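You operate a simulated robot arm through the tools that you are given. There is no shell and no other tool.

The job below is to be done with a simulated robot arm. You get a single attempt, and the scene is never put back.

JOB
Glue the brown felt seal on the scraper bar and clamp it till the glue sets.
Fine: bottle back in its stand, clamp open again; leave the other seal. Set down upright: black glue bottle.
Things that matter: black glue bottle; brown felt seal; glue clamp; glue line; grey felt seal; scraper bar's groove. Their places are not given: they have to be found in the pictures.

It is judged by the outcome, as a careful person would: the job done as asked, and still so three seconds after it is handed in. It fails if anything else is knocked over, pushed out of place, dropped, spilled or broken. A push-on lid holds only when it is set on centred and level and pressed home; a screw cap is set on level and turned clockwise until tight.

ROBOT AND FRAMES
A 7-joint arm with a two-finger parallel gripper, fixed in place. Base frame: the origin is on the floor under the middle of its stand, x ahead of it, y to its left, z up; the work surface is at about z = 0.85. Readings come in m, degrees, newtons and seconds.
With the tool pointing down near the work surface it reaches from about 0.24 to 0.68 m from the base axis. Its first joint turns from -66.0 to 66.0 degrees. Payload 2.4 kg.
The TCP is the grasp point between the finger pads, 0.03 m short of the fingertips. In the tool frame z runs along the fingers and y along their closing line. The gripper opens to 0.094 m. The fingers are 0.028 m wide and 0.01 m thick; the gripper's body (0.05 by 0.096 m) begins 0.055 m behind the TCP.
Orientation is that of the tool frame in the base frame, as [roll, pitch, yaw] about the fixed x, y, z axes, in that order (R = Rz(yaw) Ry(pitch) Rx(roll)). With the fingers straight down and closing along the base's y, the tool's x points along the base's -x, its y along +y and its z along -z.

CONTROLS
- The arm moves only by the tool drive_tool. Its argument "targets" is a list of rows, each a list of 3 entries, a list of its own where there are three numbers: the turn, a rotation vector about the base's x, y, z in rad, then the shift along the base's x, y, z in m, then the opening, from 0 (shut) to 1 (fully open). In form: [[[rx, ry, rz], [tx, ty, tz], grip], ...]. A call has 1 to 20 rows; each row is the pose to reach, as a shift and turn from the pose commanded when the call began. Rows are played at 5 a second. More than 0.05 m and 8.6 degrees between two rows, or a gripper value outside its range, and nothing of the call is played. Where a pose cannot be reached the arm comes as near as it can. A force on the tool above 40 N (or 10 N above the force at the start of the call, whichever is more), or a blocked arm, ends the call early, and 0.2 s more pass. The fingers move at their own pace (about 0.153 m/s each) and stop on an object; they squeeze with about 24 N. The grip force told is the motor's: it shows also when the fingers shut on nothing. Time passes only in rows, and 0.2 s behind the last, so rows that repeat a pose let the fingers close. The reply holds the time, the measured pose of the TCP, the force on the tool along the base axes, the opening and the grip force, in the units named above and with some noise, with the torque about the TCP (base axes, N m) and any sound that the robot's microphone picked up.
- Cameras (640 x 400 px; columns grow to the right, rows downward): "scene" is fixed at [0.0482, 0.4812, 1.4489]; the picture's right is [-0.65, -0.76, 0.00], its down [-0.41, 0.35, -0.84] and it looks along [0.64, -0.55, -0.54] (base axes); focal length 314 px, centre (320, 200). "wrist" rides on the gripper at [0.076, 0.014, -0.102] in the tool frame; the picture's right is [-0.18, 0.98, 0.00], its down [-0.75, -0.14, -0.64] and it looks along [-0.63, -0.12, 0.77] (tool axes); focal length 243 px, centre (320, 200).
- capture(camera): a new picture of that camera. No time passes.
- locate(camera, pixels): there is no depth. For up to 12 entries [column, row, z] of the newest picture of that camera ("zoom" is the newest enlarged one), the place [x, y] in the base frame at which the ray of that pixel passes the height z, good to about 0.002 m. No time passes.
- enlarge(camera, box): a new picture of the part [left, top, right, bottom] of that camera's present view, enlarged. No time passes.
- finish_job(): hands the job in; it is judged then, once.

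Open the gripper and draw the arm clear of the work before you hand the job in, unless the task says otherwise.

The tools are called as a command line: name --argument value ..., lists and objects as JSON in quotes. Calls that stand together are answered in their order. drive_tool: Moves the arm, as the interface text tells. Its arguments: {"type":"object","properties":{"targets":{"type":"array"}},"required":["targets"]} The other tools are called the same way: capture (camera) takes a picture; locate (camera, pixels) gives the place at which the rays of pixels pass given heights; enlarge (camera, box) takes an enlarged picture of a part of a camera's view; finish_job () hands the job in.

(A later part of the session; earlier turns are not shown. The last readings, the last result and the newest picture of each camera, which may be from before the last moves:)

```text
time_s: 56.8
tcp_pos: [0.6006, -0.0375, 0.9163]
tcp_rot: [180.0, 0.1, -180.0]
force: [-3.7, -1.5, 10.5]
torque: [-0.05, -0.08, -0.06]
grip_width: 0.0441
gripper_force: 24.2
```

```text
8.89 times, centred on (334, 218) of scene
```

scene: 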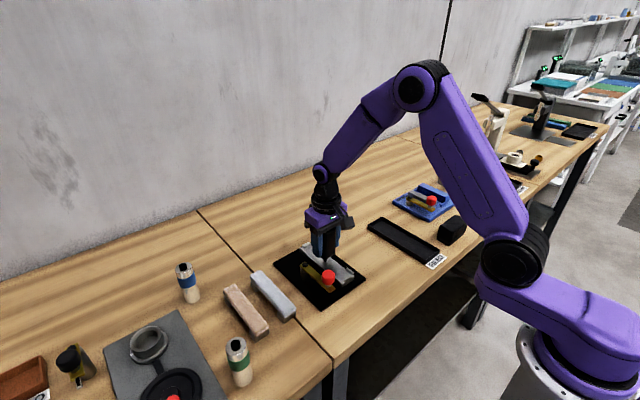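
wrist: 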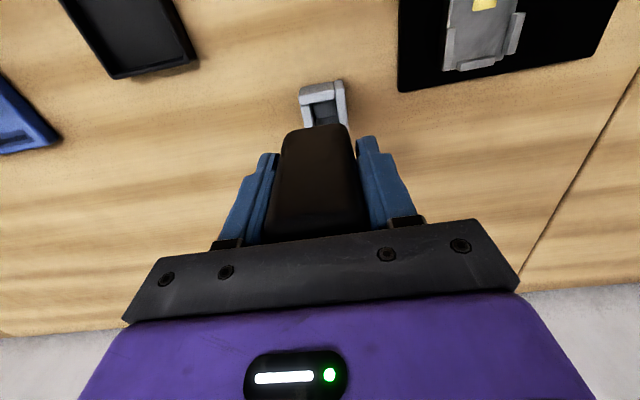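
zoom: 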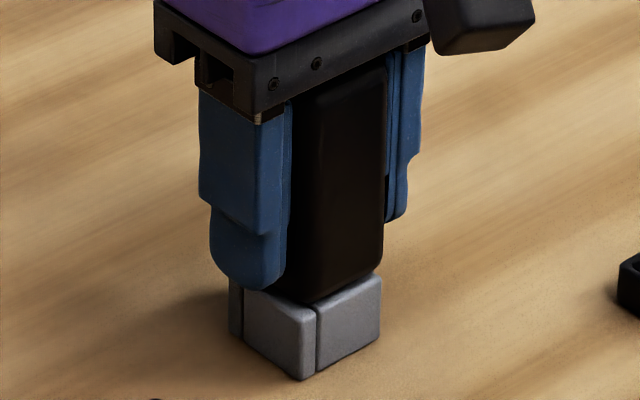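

Firm seat contact (10 N) with the bottle base on the rim. I open the fingers modestly and withdraw straight up.

drive_tool --targets '[[[0, 0, 0], [0, 0, 0.0005], 0.5], [[0, 0, 0], [0, 0, 0.0005], 0.65], [[0, 0, 0], [0, 0, 0.0005], 0.65], [[0, 0, 0], [0, 0, 0.03], 0.65], [[0, 0, 0], [0, 0, 0.065], 0.65], [[0, 0, 0], [0, 0, 0.1], 0.65]]'

enlarge --camera "scene" --box '[300, 175, 364, 245]'

capture --camera "wrist"

```text
time_s: 58.2
tcp_pos: [0.5997, -0.0374, 1.0163]
tcp_rot: [180.0, 0.0, 180.0]
force: [0.0, -0.4, -0.1]
torque: [-0.01, 0.01, -0.02]
grip_width: 0.061
gripper_force: 0.0
```

```text
5.71 times, centred on (332, 210) of scene
```

zoom: 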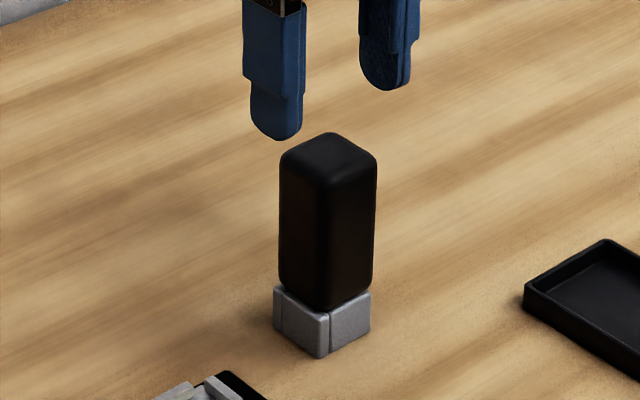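

```text
taken
```

wrist: 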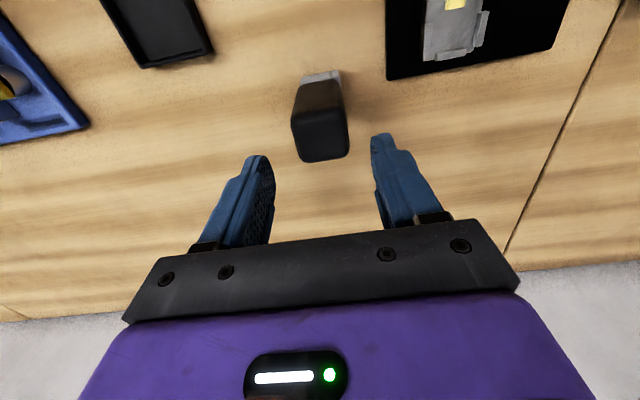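

The bottle stands upright in its stand again. Now I carry the open gripper over to hover above the brown seal's middle at (0.500,0.3135).

drive_tool --targets '[[[0, 0, 0], [-0.0112, 0.0389, 0.005], 0.6], [[0, 0, 0], [-0.0224, 0.0778, 0.005], 0.6], [[0, 0, 0], [-0.0335, 0.1167, 0.005], 0.6], [[0, 0, 0], [-0.0447, 0.1556, 0.005], 0.6], [[0, 0, 0], [-0.0559, 0.1944, 0.005], 0.6], [[0, 0, 0], [-0.0671, 0.2333, 0.005], 0.6], [[0, 0, 0], [-0.0782, 0.2722, 0.005], 0.6], [[0, 0, 0], [-0.0894, 0.3111, 0.005], 0.6], [[0, 0, 0], [-0.1006, 0.35, 0.0], 0.6], [[0, 0, 0], [-0.1006, 0.35, -0.035], 0.6]]'

capture --camera "wrist"

enlarge --camera "scene" --box '[205, 240, 305, 350]'

```text
time_s: 60.4
tcp_pos: [0.5015, 0.3126, 0.9796]
tcp_rot: [179.9, 0.0, 180.0]
force: [-0.6, -0.4, -0.8]
torque: [0.02, -0.01, 0.0]
grip_width: 0.0564
gripper_force: 0.1
```

```text
taken
```

wrist: 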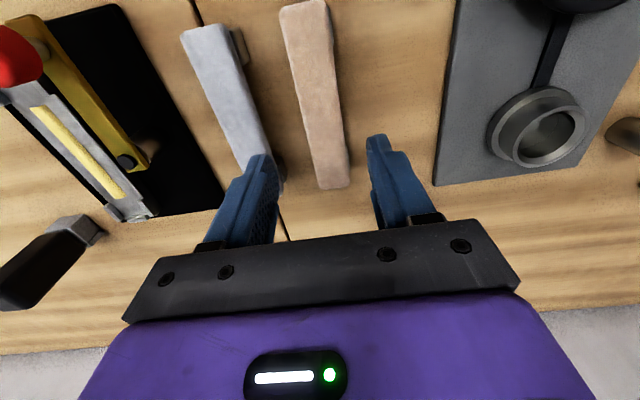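

```text
3.64 times, centred on (255, 295) of scene
```

zoom: 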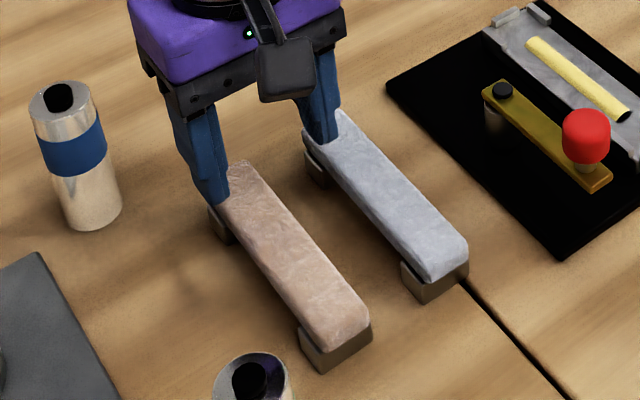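

I locate the seal's edges from this closer view to refine its centre before descending.

locate --camera "wrist" --pixels '[[323, 188, 0.886], [349, 182, 0.886], [306, 120, 0.886], [340, 115, 0.886], [315, 155, 0.886], [346, 155, 0.886], [282, 8, 0.886], [326, 1, 0.886], [297, 80, 0.886], [335, 80, 0.886]]'

enlarge --camera "wrist" --box '[250, 80, 410, 200]'

```text
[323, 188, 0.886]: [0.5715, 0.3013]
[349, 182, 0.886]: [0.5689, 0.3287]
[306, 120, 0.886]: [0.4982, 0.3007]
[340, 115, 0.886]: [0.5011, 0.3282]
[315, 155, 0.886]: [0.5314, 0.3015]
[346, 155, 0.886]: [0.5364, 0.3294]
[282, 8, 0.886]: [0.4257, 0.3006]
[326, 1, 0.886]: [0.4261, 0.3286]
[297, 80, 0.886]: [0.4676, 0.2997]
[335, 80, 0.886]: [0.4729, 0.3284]
```

```text
3.33 times, centred on (330, 140) of wrist
```

zoom: 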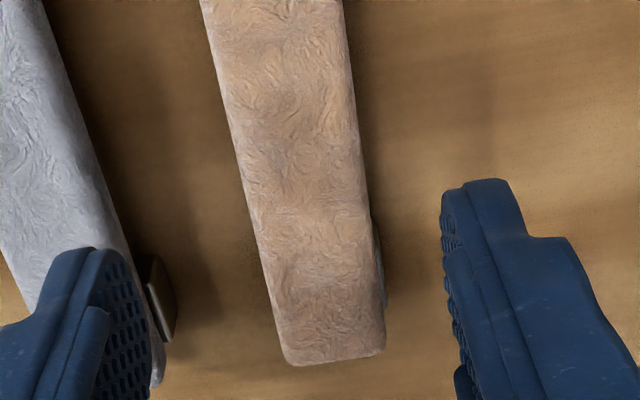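

Seal centre ≈(0.499,0.3146). I descend to TCP z≈0.905 (fingertips ~2 mm above the seal's underside) and close on it.

drive_tool --targets '[[[0, 0, 0], [-0.001, 0.001, -0.03], 0.6], [[0, 0, 0], [-0.001, 0.001, -0.055], 0.6], [[0, 0, 0], [-0.001, 0.001, -0.075], 0.6], [[0, 0, 0], [-0.001, 0.001, -0.075], 0.4], [[0, 0, 0], [-0.001, 0.001, -0.075], 0.2], [[0, 0, 0], [-0.001, 0.001, -0.075], 0.2]]'

enlarge --camera "scene" --box '[205, 240, 305, 350]'

```text
time_s: 61.8
tcp_pos: [0.4999, 0.3145, 0.9055]
tcp_rot: [180.0, 0.0, -180.0]
force: [0.2, -0.2, -0.1]
torque: [-0.04, -0.03, 0.02]
grip_width: 0.031
gripper_force: 23.7
```

```text
3.64 times, centred on (255, 295) of scene
```

zoom: 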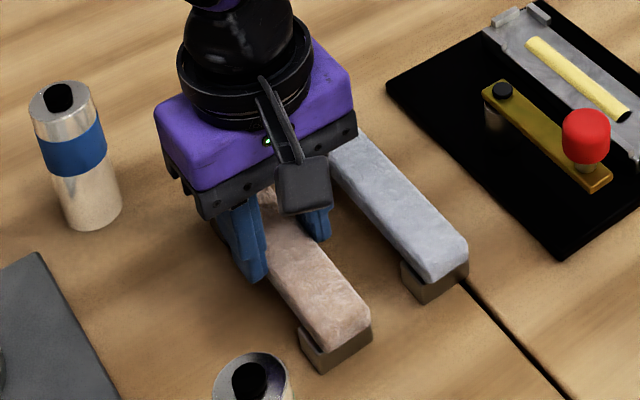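

The grip closed on the seal at 0.031 m with 24 N. I lift it straight up ~0.1 m and check it.

drive_tool --targets '[[[0, 0, 0], [0, 0, 0.015], 0.2], [[0, 0, 0], [0, 0, 0.04], 0.2], [[0, 0, 0], [0, 0, 0.07], 0.2], [[0, 0, 0], [0, 0, 0.1], 0.2]]'

enlarge --camera "scene" --box '[185, 220, 305, 350]'

capture --camera "wrist"

```text
time_s: 62.8
tcp_pos: [0.5009, 0.3123, 1.0055]
tcp_rot: [-180.0, 0.0, 179.9]
force: [0.0, -0.3, -0.1]
torque: [0.0, 0.03, 0.01]
grip_width: 0.0308
gripper_force: 23.8
```

```text
3.08 times, centred on (245, 285) of scene
```

zoom: 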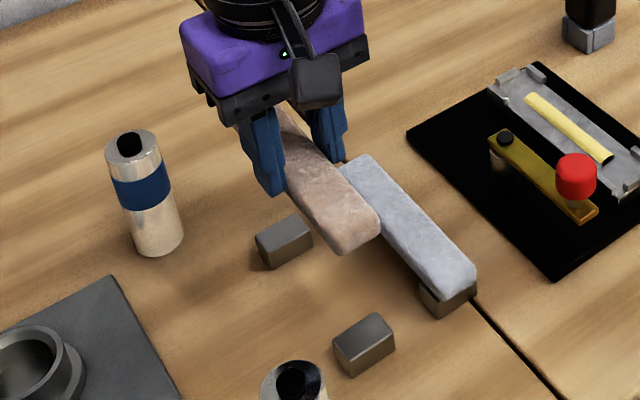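

```text
taken
```

wrist: 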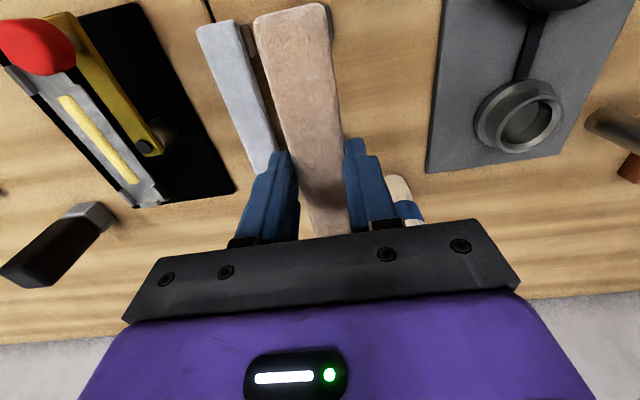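

The brown seal hangs level and its two blocks and the grey seal were left undisturbed. I carry it over the bar at (0.502,0.078), high above the clamp knob, then down to a hover.

drive_tool --targets '[[[0, 0, 0], [0.0005, -0.04, 0.005], 0.2], [[0, 0, 0], [0.001, -0.08, 0.005], 0.2], [[0, 0, 0], [0.0015, -0.12, 0.005], 0.2], [[0, 0, 0], [0.002, -0.16, 0.005], 0.2], [[0, 0, 0], [0.0025, -0.2, 0.005], 0.2], [[0, 0, 0], [0.003, -0.2362, 0.0], 0.2], [[0, 0, 0], [0.003, -0.2362, -0.03], 0.2], [[0, 0, 0], [0.003, -0.2362, -0.065], 0.2]]'

enlarge --camera "scene" --box '[280, 215, 376, 290]'

capture --camera "wrist"

```text
time_s: 64.6
tcp_pos: [0.5022, 0.0783, 0.9408]
tcp_rot: [179.9, 0.0, 180.0]
force: [0.1, -0.5, 0.0]
torque: [0.04, 0.0, 0.0]
grip_width: 0.0307
gripper_force: 23.5
```

```text
5.33 times, centred on (328, 252) of scene
```

zoom: 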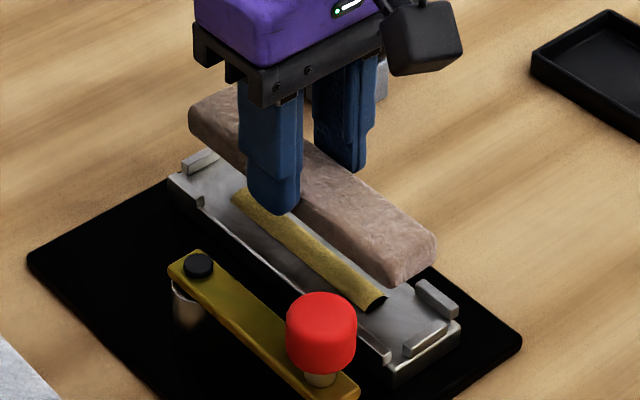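

```text
taken
```

wrist: 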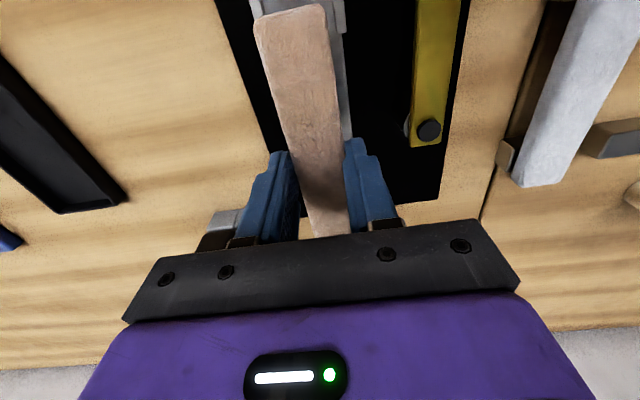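

I check where the seal's near-end corners are relative to the pocket before lowering.

locate --camera "zoom" --pixels '[[436, 237, 0.922], [385, 268, 0.922], [398, 285, 0.908], [189, 110, 0.922], [395, 373, 0.873], [460, 325, 0.873]]'

locate --camera "wrist" --pixels '[[255, 20, 0.922], [325, 8, 0.922], [275, 90, 0.922], [335, 90, 0.922], [345, 10, 0.88], [291, 130, 0.922], [342, 130, 0.922]]'

enlarge --camera "wrist" --box '[220, 0, 380, 100]'

```text
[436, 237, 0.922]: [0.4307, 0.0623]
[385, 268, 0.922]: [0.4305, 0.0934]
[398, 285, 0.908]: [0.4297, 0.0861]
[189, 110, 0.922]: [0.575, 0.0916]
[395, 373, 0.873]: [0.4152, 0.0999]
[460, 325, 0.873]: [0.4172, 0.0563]
```

```text
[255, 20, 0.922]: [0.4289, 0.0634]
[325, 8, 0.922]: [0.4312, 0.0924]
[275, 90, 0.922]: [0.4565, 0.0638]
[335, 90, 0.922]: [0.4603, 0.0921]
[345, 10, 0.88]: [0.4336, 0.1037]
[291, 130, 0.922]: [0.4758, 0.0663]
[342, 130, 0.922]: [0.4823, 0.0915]
```

```text
4.00 times, centred on (300, 50) of wrist
```

zoom: 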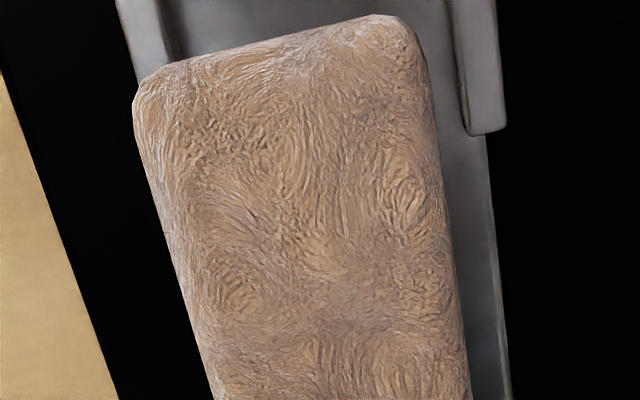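

The seal is centred laterally (y≈0.078) and its ends (0.430–0.575) fit inside the pocket (0.4226–0.580). I lower it to just above the pocket floor.

drive_tool --targets '[[[0, 0, 0], [-0.0005, 0.0002, -0.015], 0.2], [[0, 0, 0], [-0.0005, 0.0002, -0.025], 0.2], [[0, 0, 0], [-0.0005, 0.0002, -0.031], 0.2], [[0, 0, 0], [-0.0005, 0.0002, -0.033], 0.2]]'

enlarge --camera "scene" --box '[290, 225, 370, 290]'

```text
time_s: 65.6
tcp_pos: [0.5005, 0.0771, 0.9094]
tcp_rot: [-179.9, 0.2, -180.0]
force: [-9.3, 0.1, 29.3]
torque: [0.0, 0.29, -0.02]
grip_width: 0.0312
gripper_force: 23.7
```

```text
6.15 times, centred on (330, 258) of scene
```

zoom: 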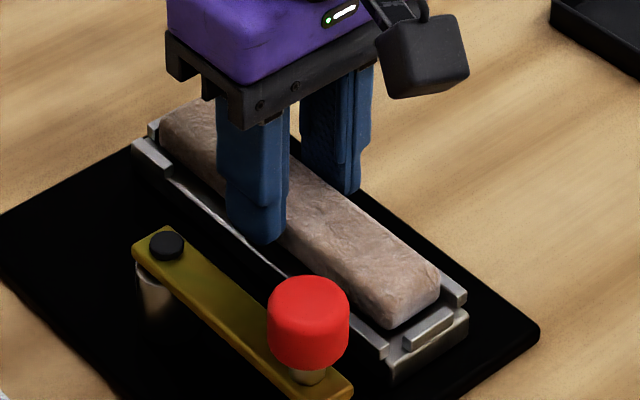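

Contact came at 29 N, a bit earlier than predicted. I zoom in on both ends to see whether the seal is down in the pocket or perched on a lug.

enlarge --camera "scene" --box '[332, 256, 364, 286]'

enlarge --camera "scene" --box '[302, 236, 334, 260]'

capture --camera "wrist"

enlarge --camera "wrist" --box '[220, 0, 380, 100]'

```text
13.33 times, centred on (348, 271) of scene
```

zoom: 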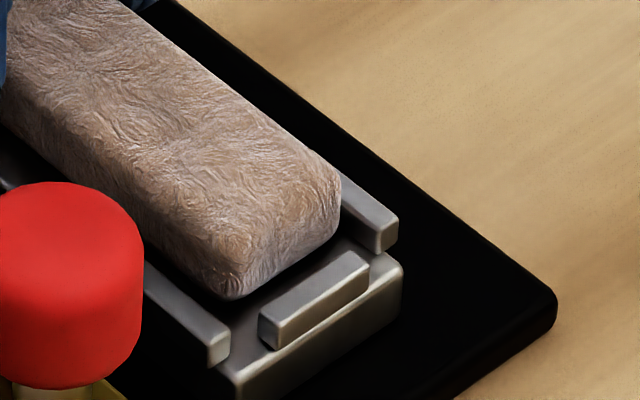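

```text
16.00 times, centred on (318, 248) of scene
```

zoom: 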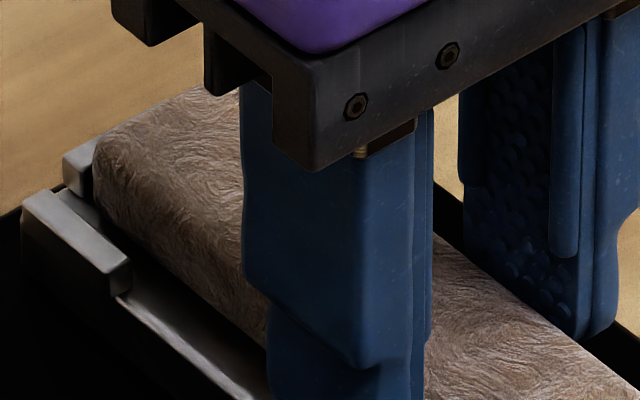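

```text
taken
```

wrist: 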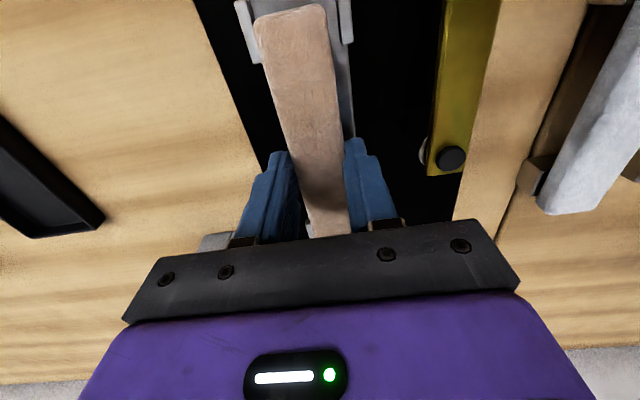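

```text
4.00 times, centred on (300, 50) of wrist
```

zoom: 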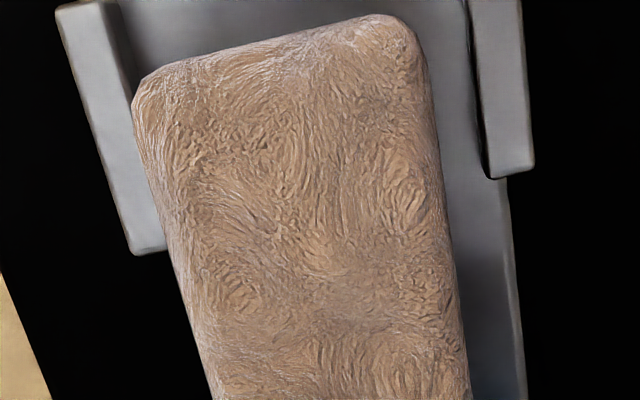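

The seal's near end lies inside the lugs on the pocket floor, and the far end likewise. I relieve the press slightly, open a few millimetres per side, and withdraw straight up.

drive_tool --targets '[[[0, 0, 0], [0, 0, 0.0015], 0.2], [[0, 0, 0], [0, 0, 0.0015], 0.42], [[0, 0, 0], [0, 0, 0.0015], 0.45], [[0, 0, 0], [0, 0, 0.0015], 0.45], [[0, 0, 0], [0, 0, 0.02], 0.45], [[0, 0, 0], [0, 0, 0.05], 0.45], [[0, 0, 0], [0, 0, 0.09], 0.45]]'

enlarge --camera "scene" --box '[290, 225, 370, 290]'

capture --camera "wrist"

```text
time_s: 67.2
tcp_pos: [0.5018, 0.0783, 0.9994]
tcp_rot: [-180.0, -0.1, -180.0]
force: [0.2, -0.6, 0.4]
torque: [0.02, -0.03, -0.03]
grip_width: 0.0423
gripper_force: 0.1
```

```text
6.15 times, centred on (330, 258) of scene
```

zoom: 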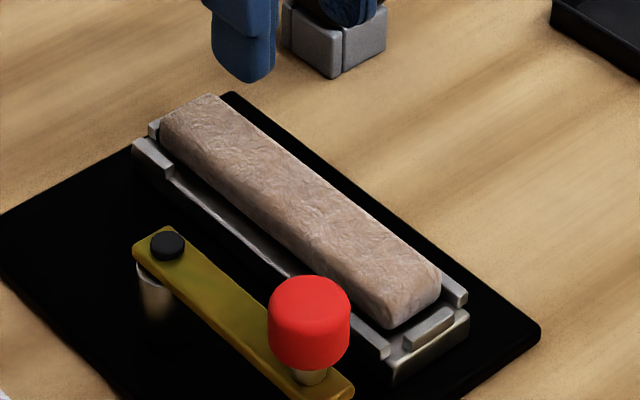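

```text
taken
```

wrist: 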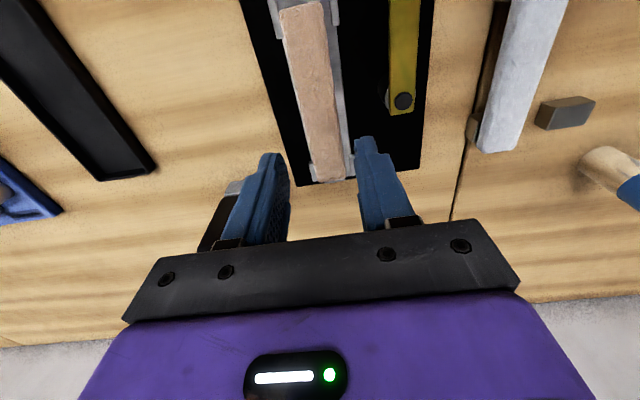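

The seal sits in its pocket. Next I move above the clamp's red knob near (0.418,0.145) to view and locate it precisely before gripping it.

drive_tool --targets '[[[0, 0, 0], [-0.02, 0.016, 0.015], 0.6], [[0, 0, 0], [-0.05, 0.04, 0.025], 0.65], [[0, 0, 0], [-0.0835, 0.0665, 0.025], 0.65]]'

capture --camera "wrist"

enlarge --camera "wrist" --box '[240, 70, 400, 190]'

enlarge --camera "scene" --box '[290, 225, 370, 290]'

```text
time_s: 68.0
tcp_pos: [0.418, 0.144, 1.0244]
tcp_rot: [-180.0, -0.1, -180.0]
force: [0.0, 0.0, 0.8]
torque: [-0.02, 0.0, 0.01]
grip_width: 0.061
gripper_force: 0.1
```

```text
taken
```

wrist: 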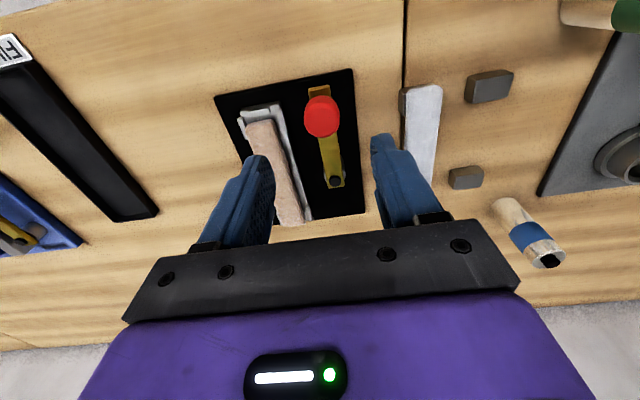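

```text
3.33 times, centred on (320, 130) of wrist
```

zoom: 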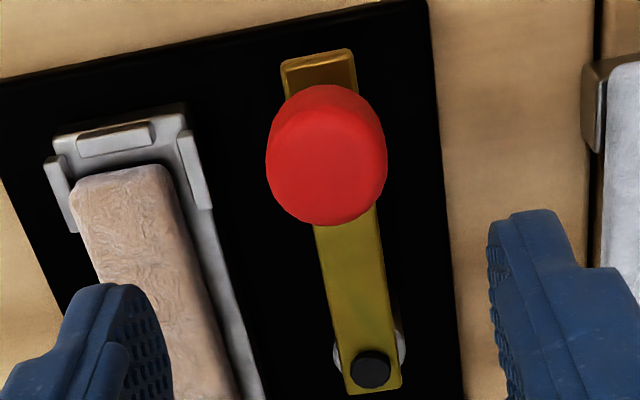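

```text
6.15 times, centred on (330, 258) of scene
```

zoom: 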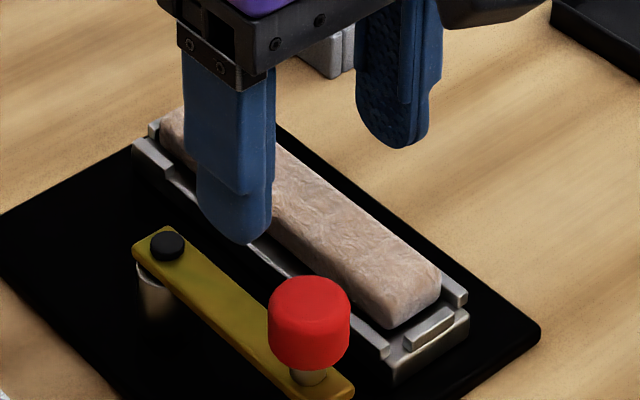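

locate --camera "wrist" --pixels '[[322, 119.5, 0.94], [322, 119.5, 0.935], [304, 119, 0.935], [340, 117, 0.935], [324, 137, 0.938], [335.5, 180, 0.905], [335.5, 180, 0.9], [319, 88, 0.9], [322, 186.5, 0.897], [340, 186, 0.897]]'

locate --camera "zoom" --pixels '[[309, 293, 0.94], [309, 293, 0.935], [269, 310, 0.93], [350, 310, 0.93], [309, 277, 0.938], [167, 240, 0.905], [167, 240, 0.9], [321, 397, 0.895], [354, 372, 0.895], [307, 382, 0.9]]'

```text
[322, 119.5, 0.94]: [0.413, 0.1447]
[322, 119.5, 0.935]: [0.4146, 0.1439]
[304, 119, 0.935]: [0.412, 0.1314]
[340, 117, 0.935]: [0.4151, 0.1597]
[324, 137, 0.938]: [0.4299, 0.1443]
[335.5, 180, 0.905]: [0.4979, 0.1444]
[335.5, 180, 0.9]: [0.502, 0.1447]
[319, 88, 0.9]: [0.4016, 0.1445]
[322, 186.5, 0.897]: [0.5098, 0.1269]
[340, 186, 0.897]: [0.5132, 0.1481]
```

```text
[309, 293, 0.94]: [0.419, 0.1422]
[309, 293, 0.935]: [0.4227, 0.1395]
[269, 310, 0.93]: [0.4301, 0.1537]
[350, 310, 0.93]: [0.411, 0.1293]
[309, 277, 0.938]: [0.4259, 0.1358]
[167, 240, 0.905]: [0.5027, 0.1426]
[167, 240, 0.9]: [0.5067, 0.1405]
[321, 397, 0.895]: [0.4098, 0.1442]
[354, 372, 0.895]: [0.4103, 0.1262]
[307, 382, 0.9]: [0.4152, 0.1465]
```

Knob centre ≈(0.416,0.144), Ø≈0.029, top z≈0.942; pivot ≈(0.501,0.144), so the radius is ≈0.085. I lower the open gripper around the knob (tips above the arm) and close on it.

drive_tool --targets '[[[0, 0, 0], [-0.002, -0.001, -0.03], 0.65], [[0, 0, 0], [-0.002, -0.001, -0.06], 0.65], [[0, 0, 0], [-0.002, -0.001, -0.08], 0.65], [[0, 0, 0], [-0.002, -0.001, -0.0886], 0.65], [[0, 0, 0], [-0.002, -0.001, -0.0886], 0.4], [[0, 0, 0], [-0.002, -0.001, -0.0886], 0.2], [[0, 0, 0], [-0.002, -0.001, -0.0886], 0.2]]'

enlarge --camera "scene" --box '[290, 220, 370, 290]'

```text
time_s: 69.6
tcp_pos: [0.415, 0.1413, 0.9339]
tcp_rot: [-179.9, 0.0, 180.0]
force: [-3.4, -0.6, -5.7]
torque: [0.41, -0.8, 0.0]
grip_width: 0.0297
gripper_force: 44.9
```

```text
5.71 times, centred on (330, 255) of scene
```

zoom: 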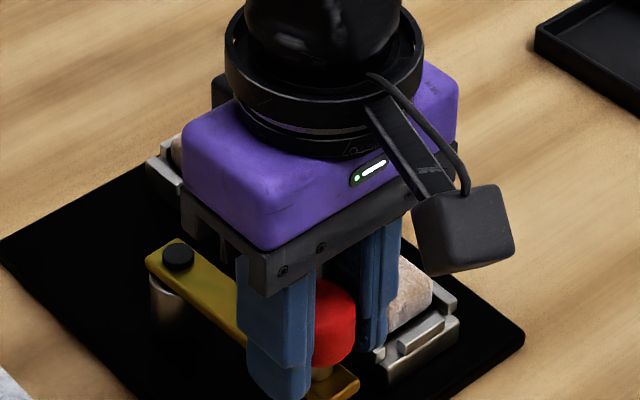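

The knob is gripped (0.030 m). I swing the arm gently by 15° toward the bar with the tool turning along, and check the forces.

drive_tool --targets '[[[0, 0, 0.0654], [0.0002, -0.0056, 0], 0.2], [[0, 0, 0.1309], [0.0007, -0.0111, 0], 0.2], [[0, 0, 0.1963], [0.0016, -0.0166, 0], 0.2], [[0, 0, 0.2618], [0.0029, -0.022, 0], 0.2]]'

capture --camera "scene"

enlarge --camera "scene" --box '[280, 215, 376, 295]'

```text
time_s: 70.6
tcp_pos: [0.4198, 0.1192, 0.9335]
tcp_rot: [-180.0, -0.1, -165.0]
force: [5.4, -2.2, -13.9]
torque: [0.1, 0.99, -0.36]
grip_width: 0.0294
gripper_force: 44.9
```

```text
taken
```

scene: 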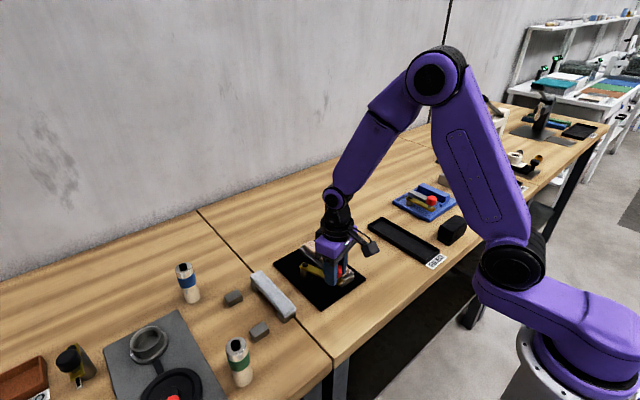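

```text
5.00 times, centred on (328, 255) of scene
```

zoom: 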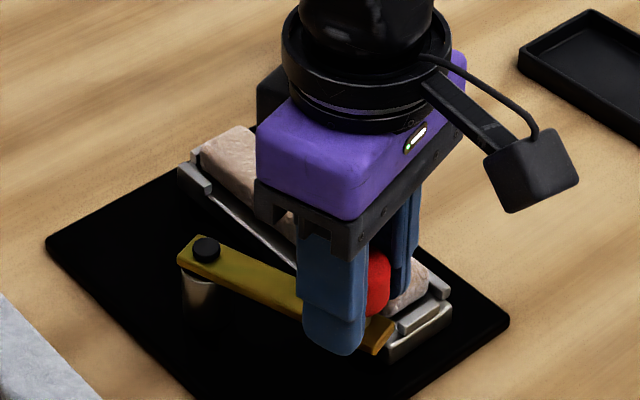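

The arm swings with me; the tool is being pulled down (-14 N), so the arm may sink slightly or the grip is a bit high. I continue 15° while easing down 1 mm to see how the force responds.

drive_tool --targets '[[[0, 0, 0], [0, 0, -0.001], 0.2], [[0, 0, 0.0654], [0.0016, -0.0053, -0.001], 0.2], [[0, 0, 0.1309], [0.0036, -0.0105, -0.001], 0.2]]'

```text
time_s: 71.4
tcp_pos: [0.4241, 0.1112, 0.9342]
tcp_rot: [179.9, 0.3, -157.3]
force: [3.4, 0.5, 24.9]
torque: [0.05, 0.89, -0.13]
grip_width: 0.0295
gripper_force: 44.4
```

Easing down 1 mm flipped the force to +25 N, so the arm keeps its height; I restore ~0.6 mm and continue the swing to 37.5°, watching for contact with the seal.

drive_tool --targets '[[[0, 0, 0], [0, 0, 0.0006], 0.2], [[0, 0, 0.0654], [0.0024, -0.005, 0.0006], 0.2], [[0, 0, 0.1309], [0.0049, -0.01, 0.0006], 0.2], [[0, 0, 0.2618], [0.0111, -0.0192, 0.0006], 0.2]]'

enlarge --camera "scene" --box '[280, 215, 376, 295]'

capture --camera "wrist"

```text
time_s: 72.4
tcp_pos: [0.4353, 0.0929, 0.933]
tcp_rot: [-179.9, 0.2, -142.4]
force: [13.7, 9.2, 17.6]
torque: [0.21, 0.47, -0.19]
grip_width: 0.0296
gripper_force: 45.3
```

```text
5.00 times, centred on (328, 255) of scene
```

zoom: 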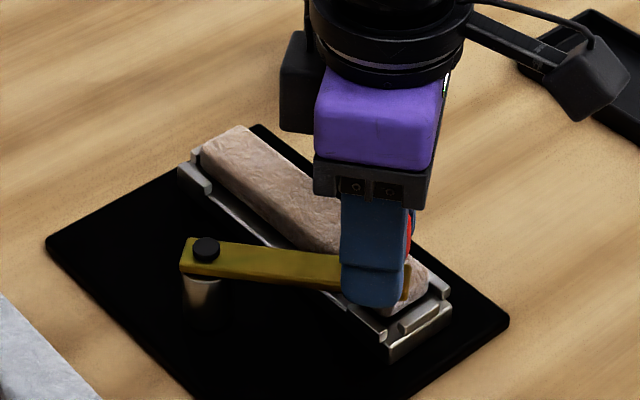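

```text
taken
```

wrist: 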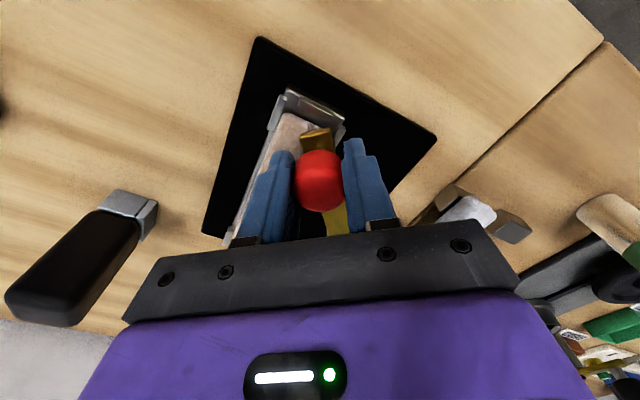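

The arm passes over the seal with little tangential resistance; the radial pull (~16 N) suggests my radius is slightly large. I shorten it by 0.6 mm, ease up 0.4 mm, and swing on to 60°.

drive_tool --targets '[[[0, 0, 0.0654], [0.0038, -0.004, 0.0003], 0.2], [[0, 0, 0.1309], [0.0078, -0.0079, 0.0004], 0.2], [[0, 0, 0.1963], [0.0118, -0.0117, 0.0004], 0.2], [[0, 0, 0.2618], [0.0161, -0.0152, 0.0004], 0.2], [[0, 0, 0.3272], [0.0206, -0.0184, 0.0004], 0.2], [[0, 0, 0.3927], [0.0252, -0.0213, 0.0004], 0.2]]'

enlarge --camera "scene" --box '[280, 215, 376, 295]'

```text
time_s: 73.8
tcp_pos: [0.4604, 0.0723, 0.9334]
tcp_rot: [-179.8, 0.2, -119.8]
force: [13.2, 23.9, 4.4]
torque: [0.7, 0.13, -0.1]
grip_width: 0.0294
gripper_force: 44.9
```

```text
5.00 times, centred on (328, 255) of scene
```

zoom: 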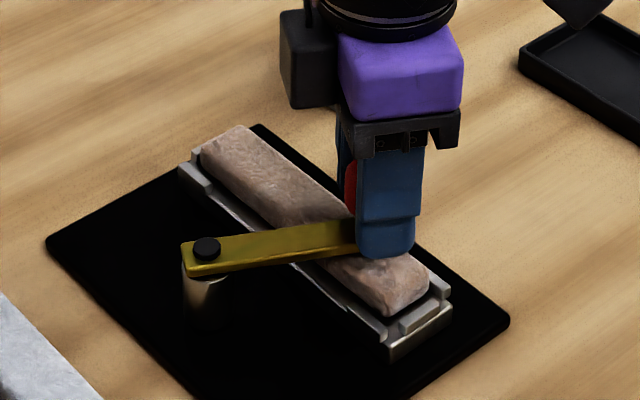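

Radial pull rose to ~27 N with no tangential resistance, so the pivot is ~1 mm further in +y. I correct the arc inward and continue to 82.5°.

drive_tool --targets '[[[0, 0, 0], [0.0003, 0.0012, 0], 0.2], [[0, 0, 0.0654], [0.005, -0.0013, 0], 0.2], [[0, 0, 0.1309], [0.0101, -0.0037, 0], 0.2], [[0, 0, 0.1963], [0.0152, -0.0056, 0], 0.2], [[0, 0, 0.2618], [0.0205, -0.0072, 0], 0.2], [[0, 0, 0.3272], [0.0258, -0.0084, 0], 0.2], [[0, 0, 0.3927], [0.0313, -0.0093, 0], 0.2]]'

enlarge --camera "scene" --box '[280, 215, 376, 295]'

```text
time_s: 75.4
tcp_pos: [0.4896, 0.061, 0.9341]
tcp_rot: [-180.0, 0.0, -97.3]
force: [4.4, 21.3, 4.9]
torque: [-0.27, -0.34, -0.19]
grip_width: 0.0298
gripper_force: 44.8
```

```text
5.00 times, centred on (328, 255) of scene
```

zoom: 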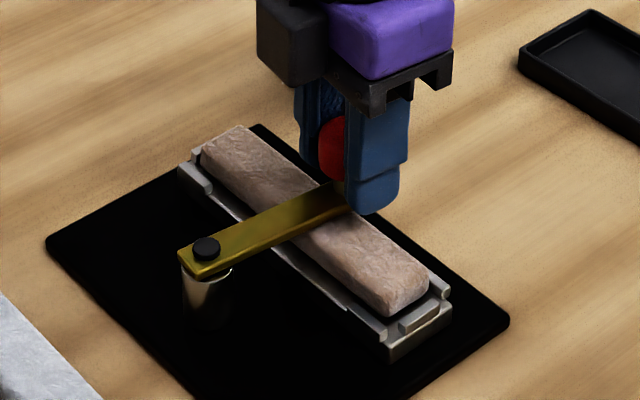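

Only radial pull remains and no end stop yet. I correct inward another 0.8 mm and swing to 90°.

drive_tool --targets '[[[0, 0, 0], [0.0, 0.0008, 0], 0.2], [[0, 0, 0.0654], [0.0055, 0.0004, 0], 0.2], [[0, 0, 0.1309], [0.011, 0.0003, 0], 0.2], [[0, 0, 0.1309], [0.011, 0.0003, 0], 0.2]]'

capture --camera "scene"

enlarge --camera "scene" --box '[290, 225, 370, 290]'

capture --camera "wrist"

```text
time_s: 76.4
tcp_pos: [0.5009, 0.0595, 0.9337]
tcp_rot: [179.8, -0.1, -90.0]
force: [-4.8, 13.7, -1.9]
torque: [0.58, -0.35, -0.26]
grip_width: 0.0298
gripper_force: 44.7
```

```text
taken
```

scene: 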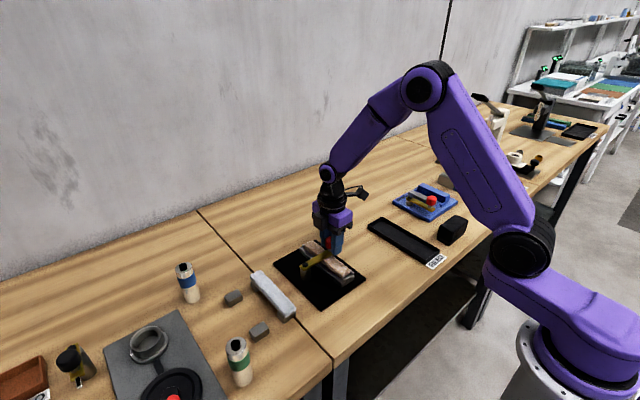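

```text
6.15 times, centred on (330, 258) of scene
```

zoom: 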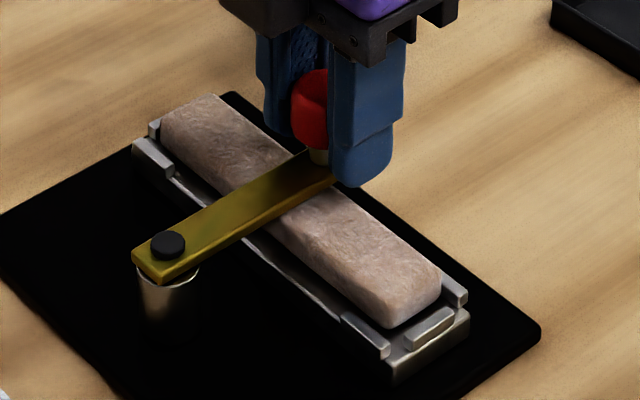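

```text
taken
```

wrist: 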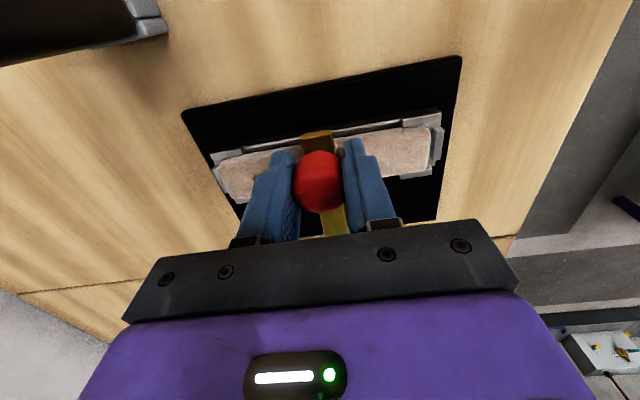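

The arm now crosses the seal's middle at 90°, with a slight opposing tangential force (-4.8 N in x). I push 3° further to find whether this is the closed stop.

drive_tool --targets '[[[0, 0, 0.0262], [0.0022, 0.0004, 0], 0.2], [[0, 0, 0.0524], [0.0044, 0.0006, 0], 0.2], [[0, 0, 0.0524], [0.0044, 0.0006, 0], 0.2]]'

enlarge --camera "scene" --box '[290, 225, 370, 290]'

```text
time_s: 77.1
tcp_pos: [0.5011, 0.0616, 0.9335]
tcp_rot: [178.9, -0.3, -86.8]
force: [-10.3, 0.2, 10.9]
torque: [0.16, -0.49, -0.1]
grip_width: 0.0298
gripper_force: 45.1
stopped in row 3: the force on the tool passed its limit at 41 N (the readings are from after the stop); the commanded pose is now the measured one
```

```text
6.15 times, centred on (330, 258) of scene
```

zoom: 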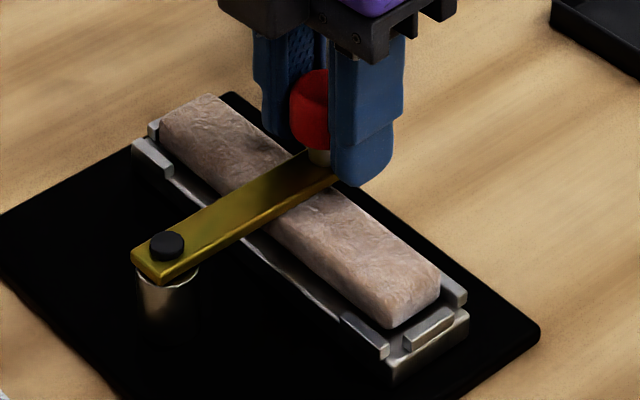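

The arm hit its closed stop at 90° (41 N), so the clamp is closed over the seal. I relax the tool back toward the 90° pose, release the knob, rise clear, and see whether the clamp stays closed.

drive_tool --targets '[[[0, 0, 0], [0, 0, 0], 0.35], [[0, 0, 0], [0, 0, 0], 0.55], [[0, 0, 0], [0, 0, 0], 0.6], [[0, 0, 0], [0, 0, 0.03], 0.6], [[0, 0, 0], [0, 0, 0.07], 0.6]]'

capture --camera "scene"

enlarge --camera "scene" --box '[290, 225, 370, 290]'

capture --camera "wrist"

```text
time_s: 78.3
tcp_pos: [0.5026, 0.0591, 1.004]
tcp_rot: [179.1, -0.1, -87.0]
force: [0.2, 0.0, 0.3]
torque: [0.0, -0.02, -0.01]
grip_width: 0.0567
gripper_force: 0.1
```

```text
taken
```

scene: 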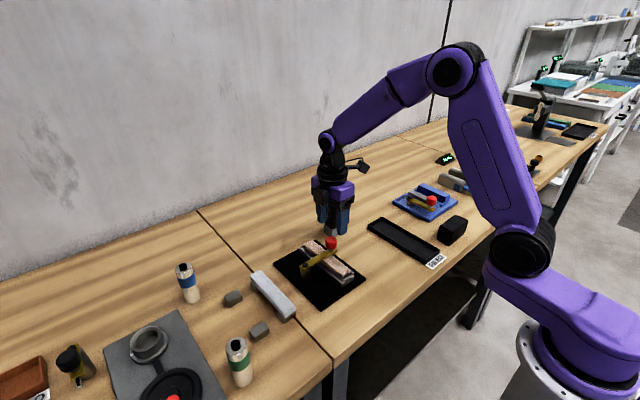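

```text
6.15 times, centred on (330, 258) of scene
```

zoom: 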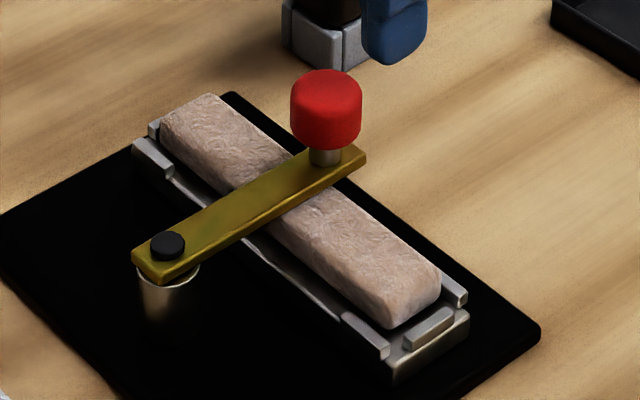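

```text
taken
```

wrist: 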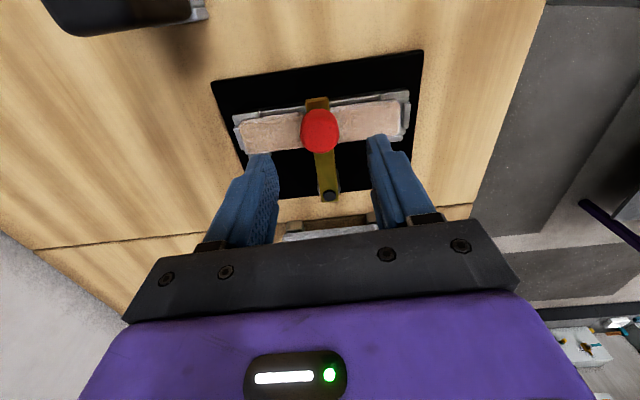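

The clamp stays closed by itself over the seal. I check whether any display (the green sign at (445,158)) gives a curing status while waiting.

enlarge --camera "scene" --box '[425, 140, 485, 180]'

drive_tool --targets '[[[0, 0, 0], [0, 0, 0.005], 0.6], [[0, 0, 0], [0, 0, 0.005], 0.6], [[0, 0, 0], [0, 0, 0.005], 0.6], [[0, 0, 0], [0, 0, 0.005], 0.6], [[0, 0, 0], [0, 0, 0.005], 0.6], [[0, 0, 0], [0, 0, 0.005], 0.6], [[0, 0, 0], [0, 0, 0.005], 0.6], [[0, 0, 0], [0, 0, 0.005], 0.6], [[0, 0, 0], [0, 0, 0.005], 0.6], [[0, 0, 0], [0, 0, 0.005], 0.6], [[0, 0, 0], [0, 0, 0.005], 0.6], [[0, 0, 0], [0, 0, 0.005], 0.6], [[0, 0, 0], [0, 0, 0.005], 0.6], [[0, 0, 0], [0, 0, 0.005], 0.6], [[0, 0, 0], [0, 0, 0.005], 0.6], [[0, 0, 0], [0, 0, 0.005], 0.6], [[0, 0, 0], [0, 0, 0.005], 0.6], [[0, 0, 0], [0, 0, 0.005], 0.6], [[0, 0, 0], [0, 0, 0.005], 0.6], [[0, 0, 0], [0, 0, 0.005], 0.6]]'

```text
10.00 times, centred on (455, 160) of scene
```

zoom: 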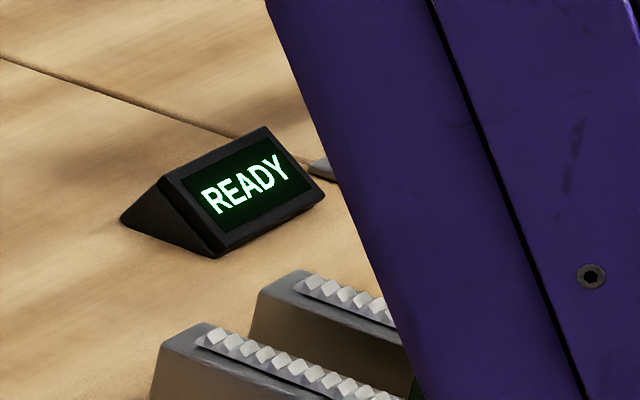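

```text
time_s: 82.5
tcp_pos: [0.5005, 0.0594, 1.007]
tcp_rot: [179.0, -0.1, -86.9]
force: [0.2, -0.4, 0.4]
torque: [-0.01, -0.02, 0.03]
grip_width: 0.0562
gripper_force: 0.1
```

The sign just reads READY (another station), so it gives no cure signal. I keep waiting with the clamp closed, checking for sounds or changes.

drive_tool --targets '[[[0, 0, 0], [0, 0, 0], 0.6], [[0, 0, 0], [0, 0, 0], 0.6], [[0, 0, 0], [0, 0, 0], 0.6], [[0, 0, 0], [0, 0, 0], 0.6], [[0, 0, 0], [0, 0, 0], 0.6], [[0, 0, 0], [0, 0, 0], 0.6], [[0, 0, 0], [0, 0, 0], 0.6], [[0, 0, 0], [0, 0, 0], 0.6], [[0, 0, 0], [0, 0, 0], 0.6], [[0, 0, 0], [0, 0, 0], 0.6], [[0, 0, 0], [0, 0, 0], 0.6], [[0, 0, 0], [0, 0, 0], 0.6], [[0, 0, 0], [0, 0, 0], 0.6], [[0, 0, 0], [0, 0, 0], 0.6], [[0, 0, 0], [0, 0, 0], 0.6], [[0, 0, 0], [0, 0, 0], 0.6], [[0, 0, 0], [0, 0, 0], 0.6], [[0, 0, 0], [0, 0, 0], 0.6], [[0, 0, 0], [0, 0, 0], 0.6], [[0, 0, 0], [0, 0, 0], 0.6]]'

capture --camera "wrist"

enlarge --camera "wrist" --box '[200, 40, 440, 210]'

enlarge --camera "scene" --box '[300, 236, 364, 286]'

```text
time_s: 86.7
tcp_pos: [0.5016, 0.0607, 1.0082]
tcp_rot: [179.1, -0.2, -86.9]
force: [0.0, 1.1, -0.1]
torque: [-0.02, 0.04, -0.01]
grip_width: 0.0565
gripper_force: 0.0
```

```text
taken
```

wrist: 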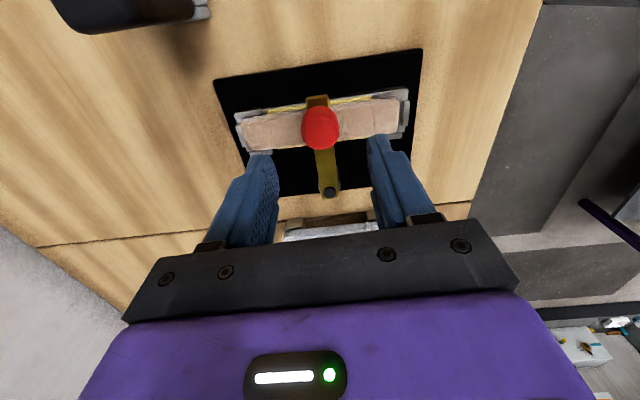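

```text
2.35 times, centred on (320, 125) of wrist
```

zoom: 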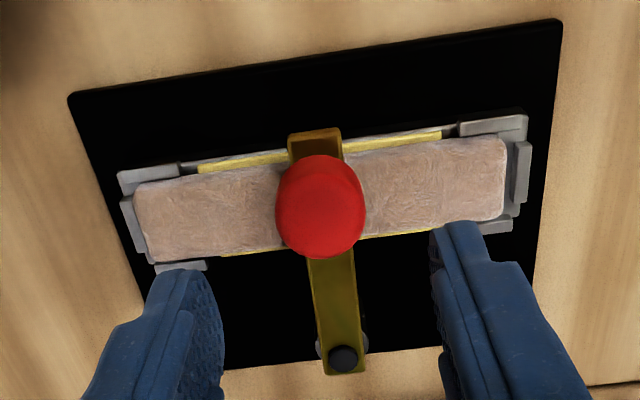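

```text
8.00 times, centred on (332, 261) of scene
```

zoom: 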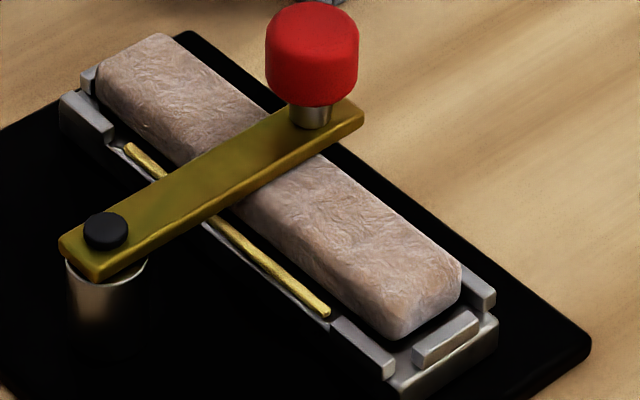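

Glue has squeezed out as a thin yellow line along both sides of the seal (scene zoom (270,265)), so the clamp presses properly. I keep waiting and watch whether that glue line changes colour as it sets.

drive_tool --targets '[[[0, 0, 0], [0, 0, 0], 0.6], [[0, 0, 0], [0, 0, 0], 0.6], [[0, 0, 0], [0, 0, 0], 0.6], [[0, 0, 0], [0, 0, 0], 0.6], [[0, 0, 0], [0, 0, 0], 0.6], [[0, 0, 0], [0, 0, 0], 0.6], [[0, 0, 0], [0, 0, 0], 0.6], [[0, 0, 0], [0, 0, 0], 0.6], [[0, 0, 0], [0, 0, 0], 0.6], [[0, 0, 0], [0, 0, 0], 0.6], [[0, 0, 0], [0, 0, 0], 0.6], [[0, 0, 0], [0, 0, 0], 0.6], [[0, 0, 0], [0, 0, 0], 0.6], [[0, 0, 0], [0, 0, 0], 0.6], [[0, 0, 0], [0, 0, 0], 0.6], [[0, 0, 0], [0, 0, 0], 0.6], [[0, 0, 0], [0, 0, 0], 0.6], [[0, 0, 0], [0, 0, 0], 0.6], [[0, 0, 0], [0, 0, 0], 0.6], [[0, 0, 0], [0, 0, 0], 0.6]]'

enlarge --camera "scene" --box '[300, 236, 364, 286]'

```text
time_s: 90.9
tcp_pos: [0.5011, 0.0594, 1.0085]
tcp_rot: [179.0, 0.0, -87.0]
force: [0.3, 0.0, 0.1]
torque: [0.02, 0.01, 0.0]
grip_width: 0.0564
gripper_force: 0.0
```

```text
8.00 times, centred on (332, 261) of scene
```

zoom: 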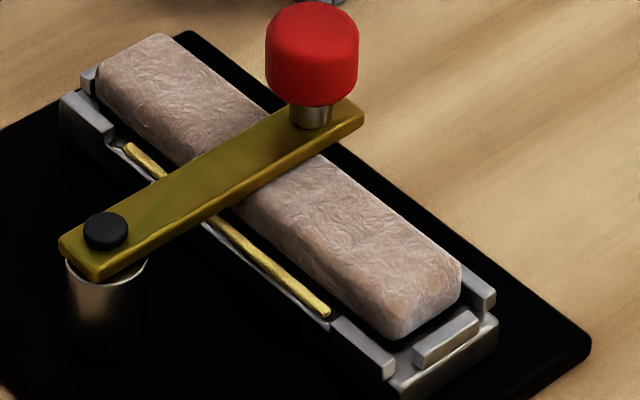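

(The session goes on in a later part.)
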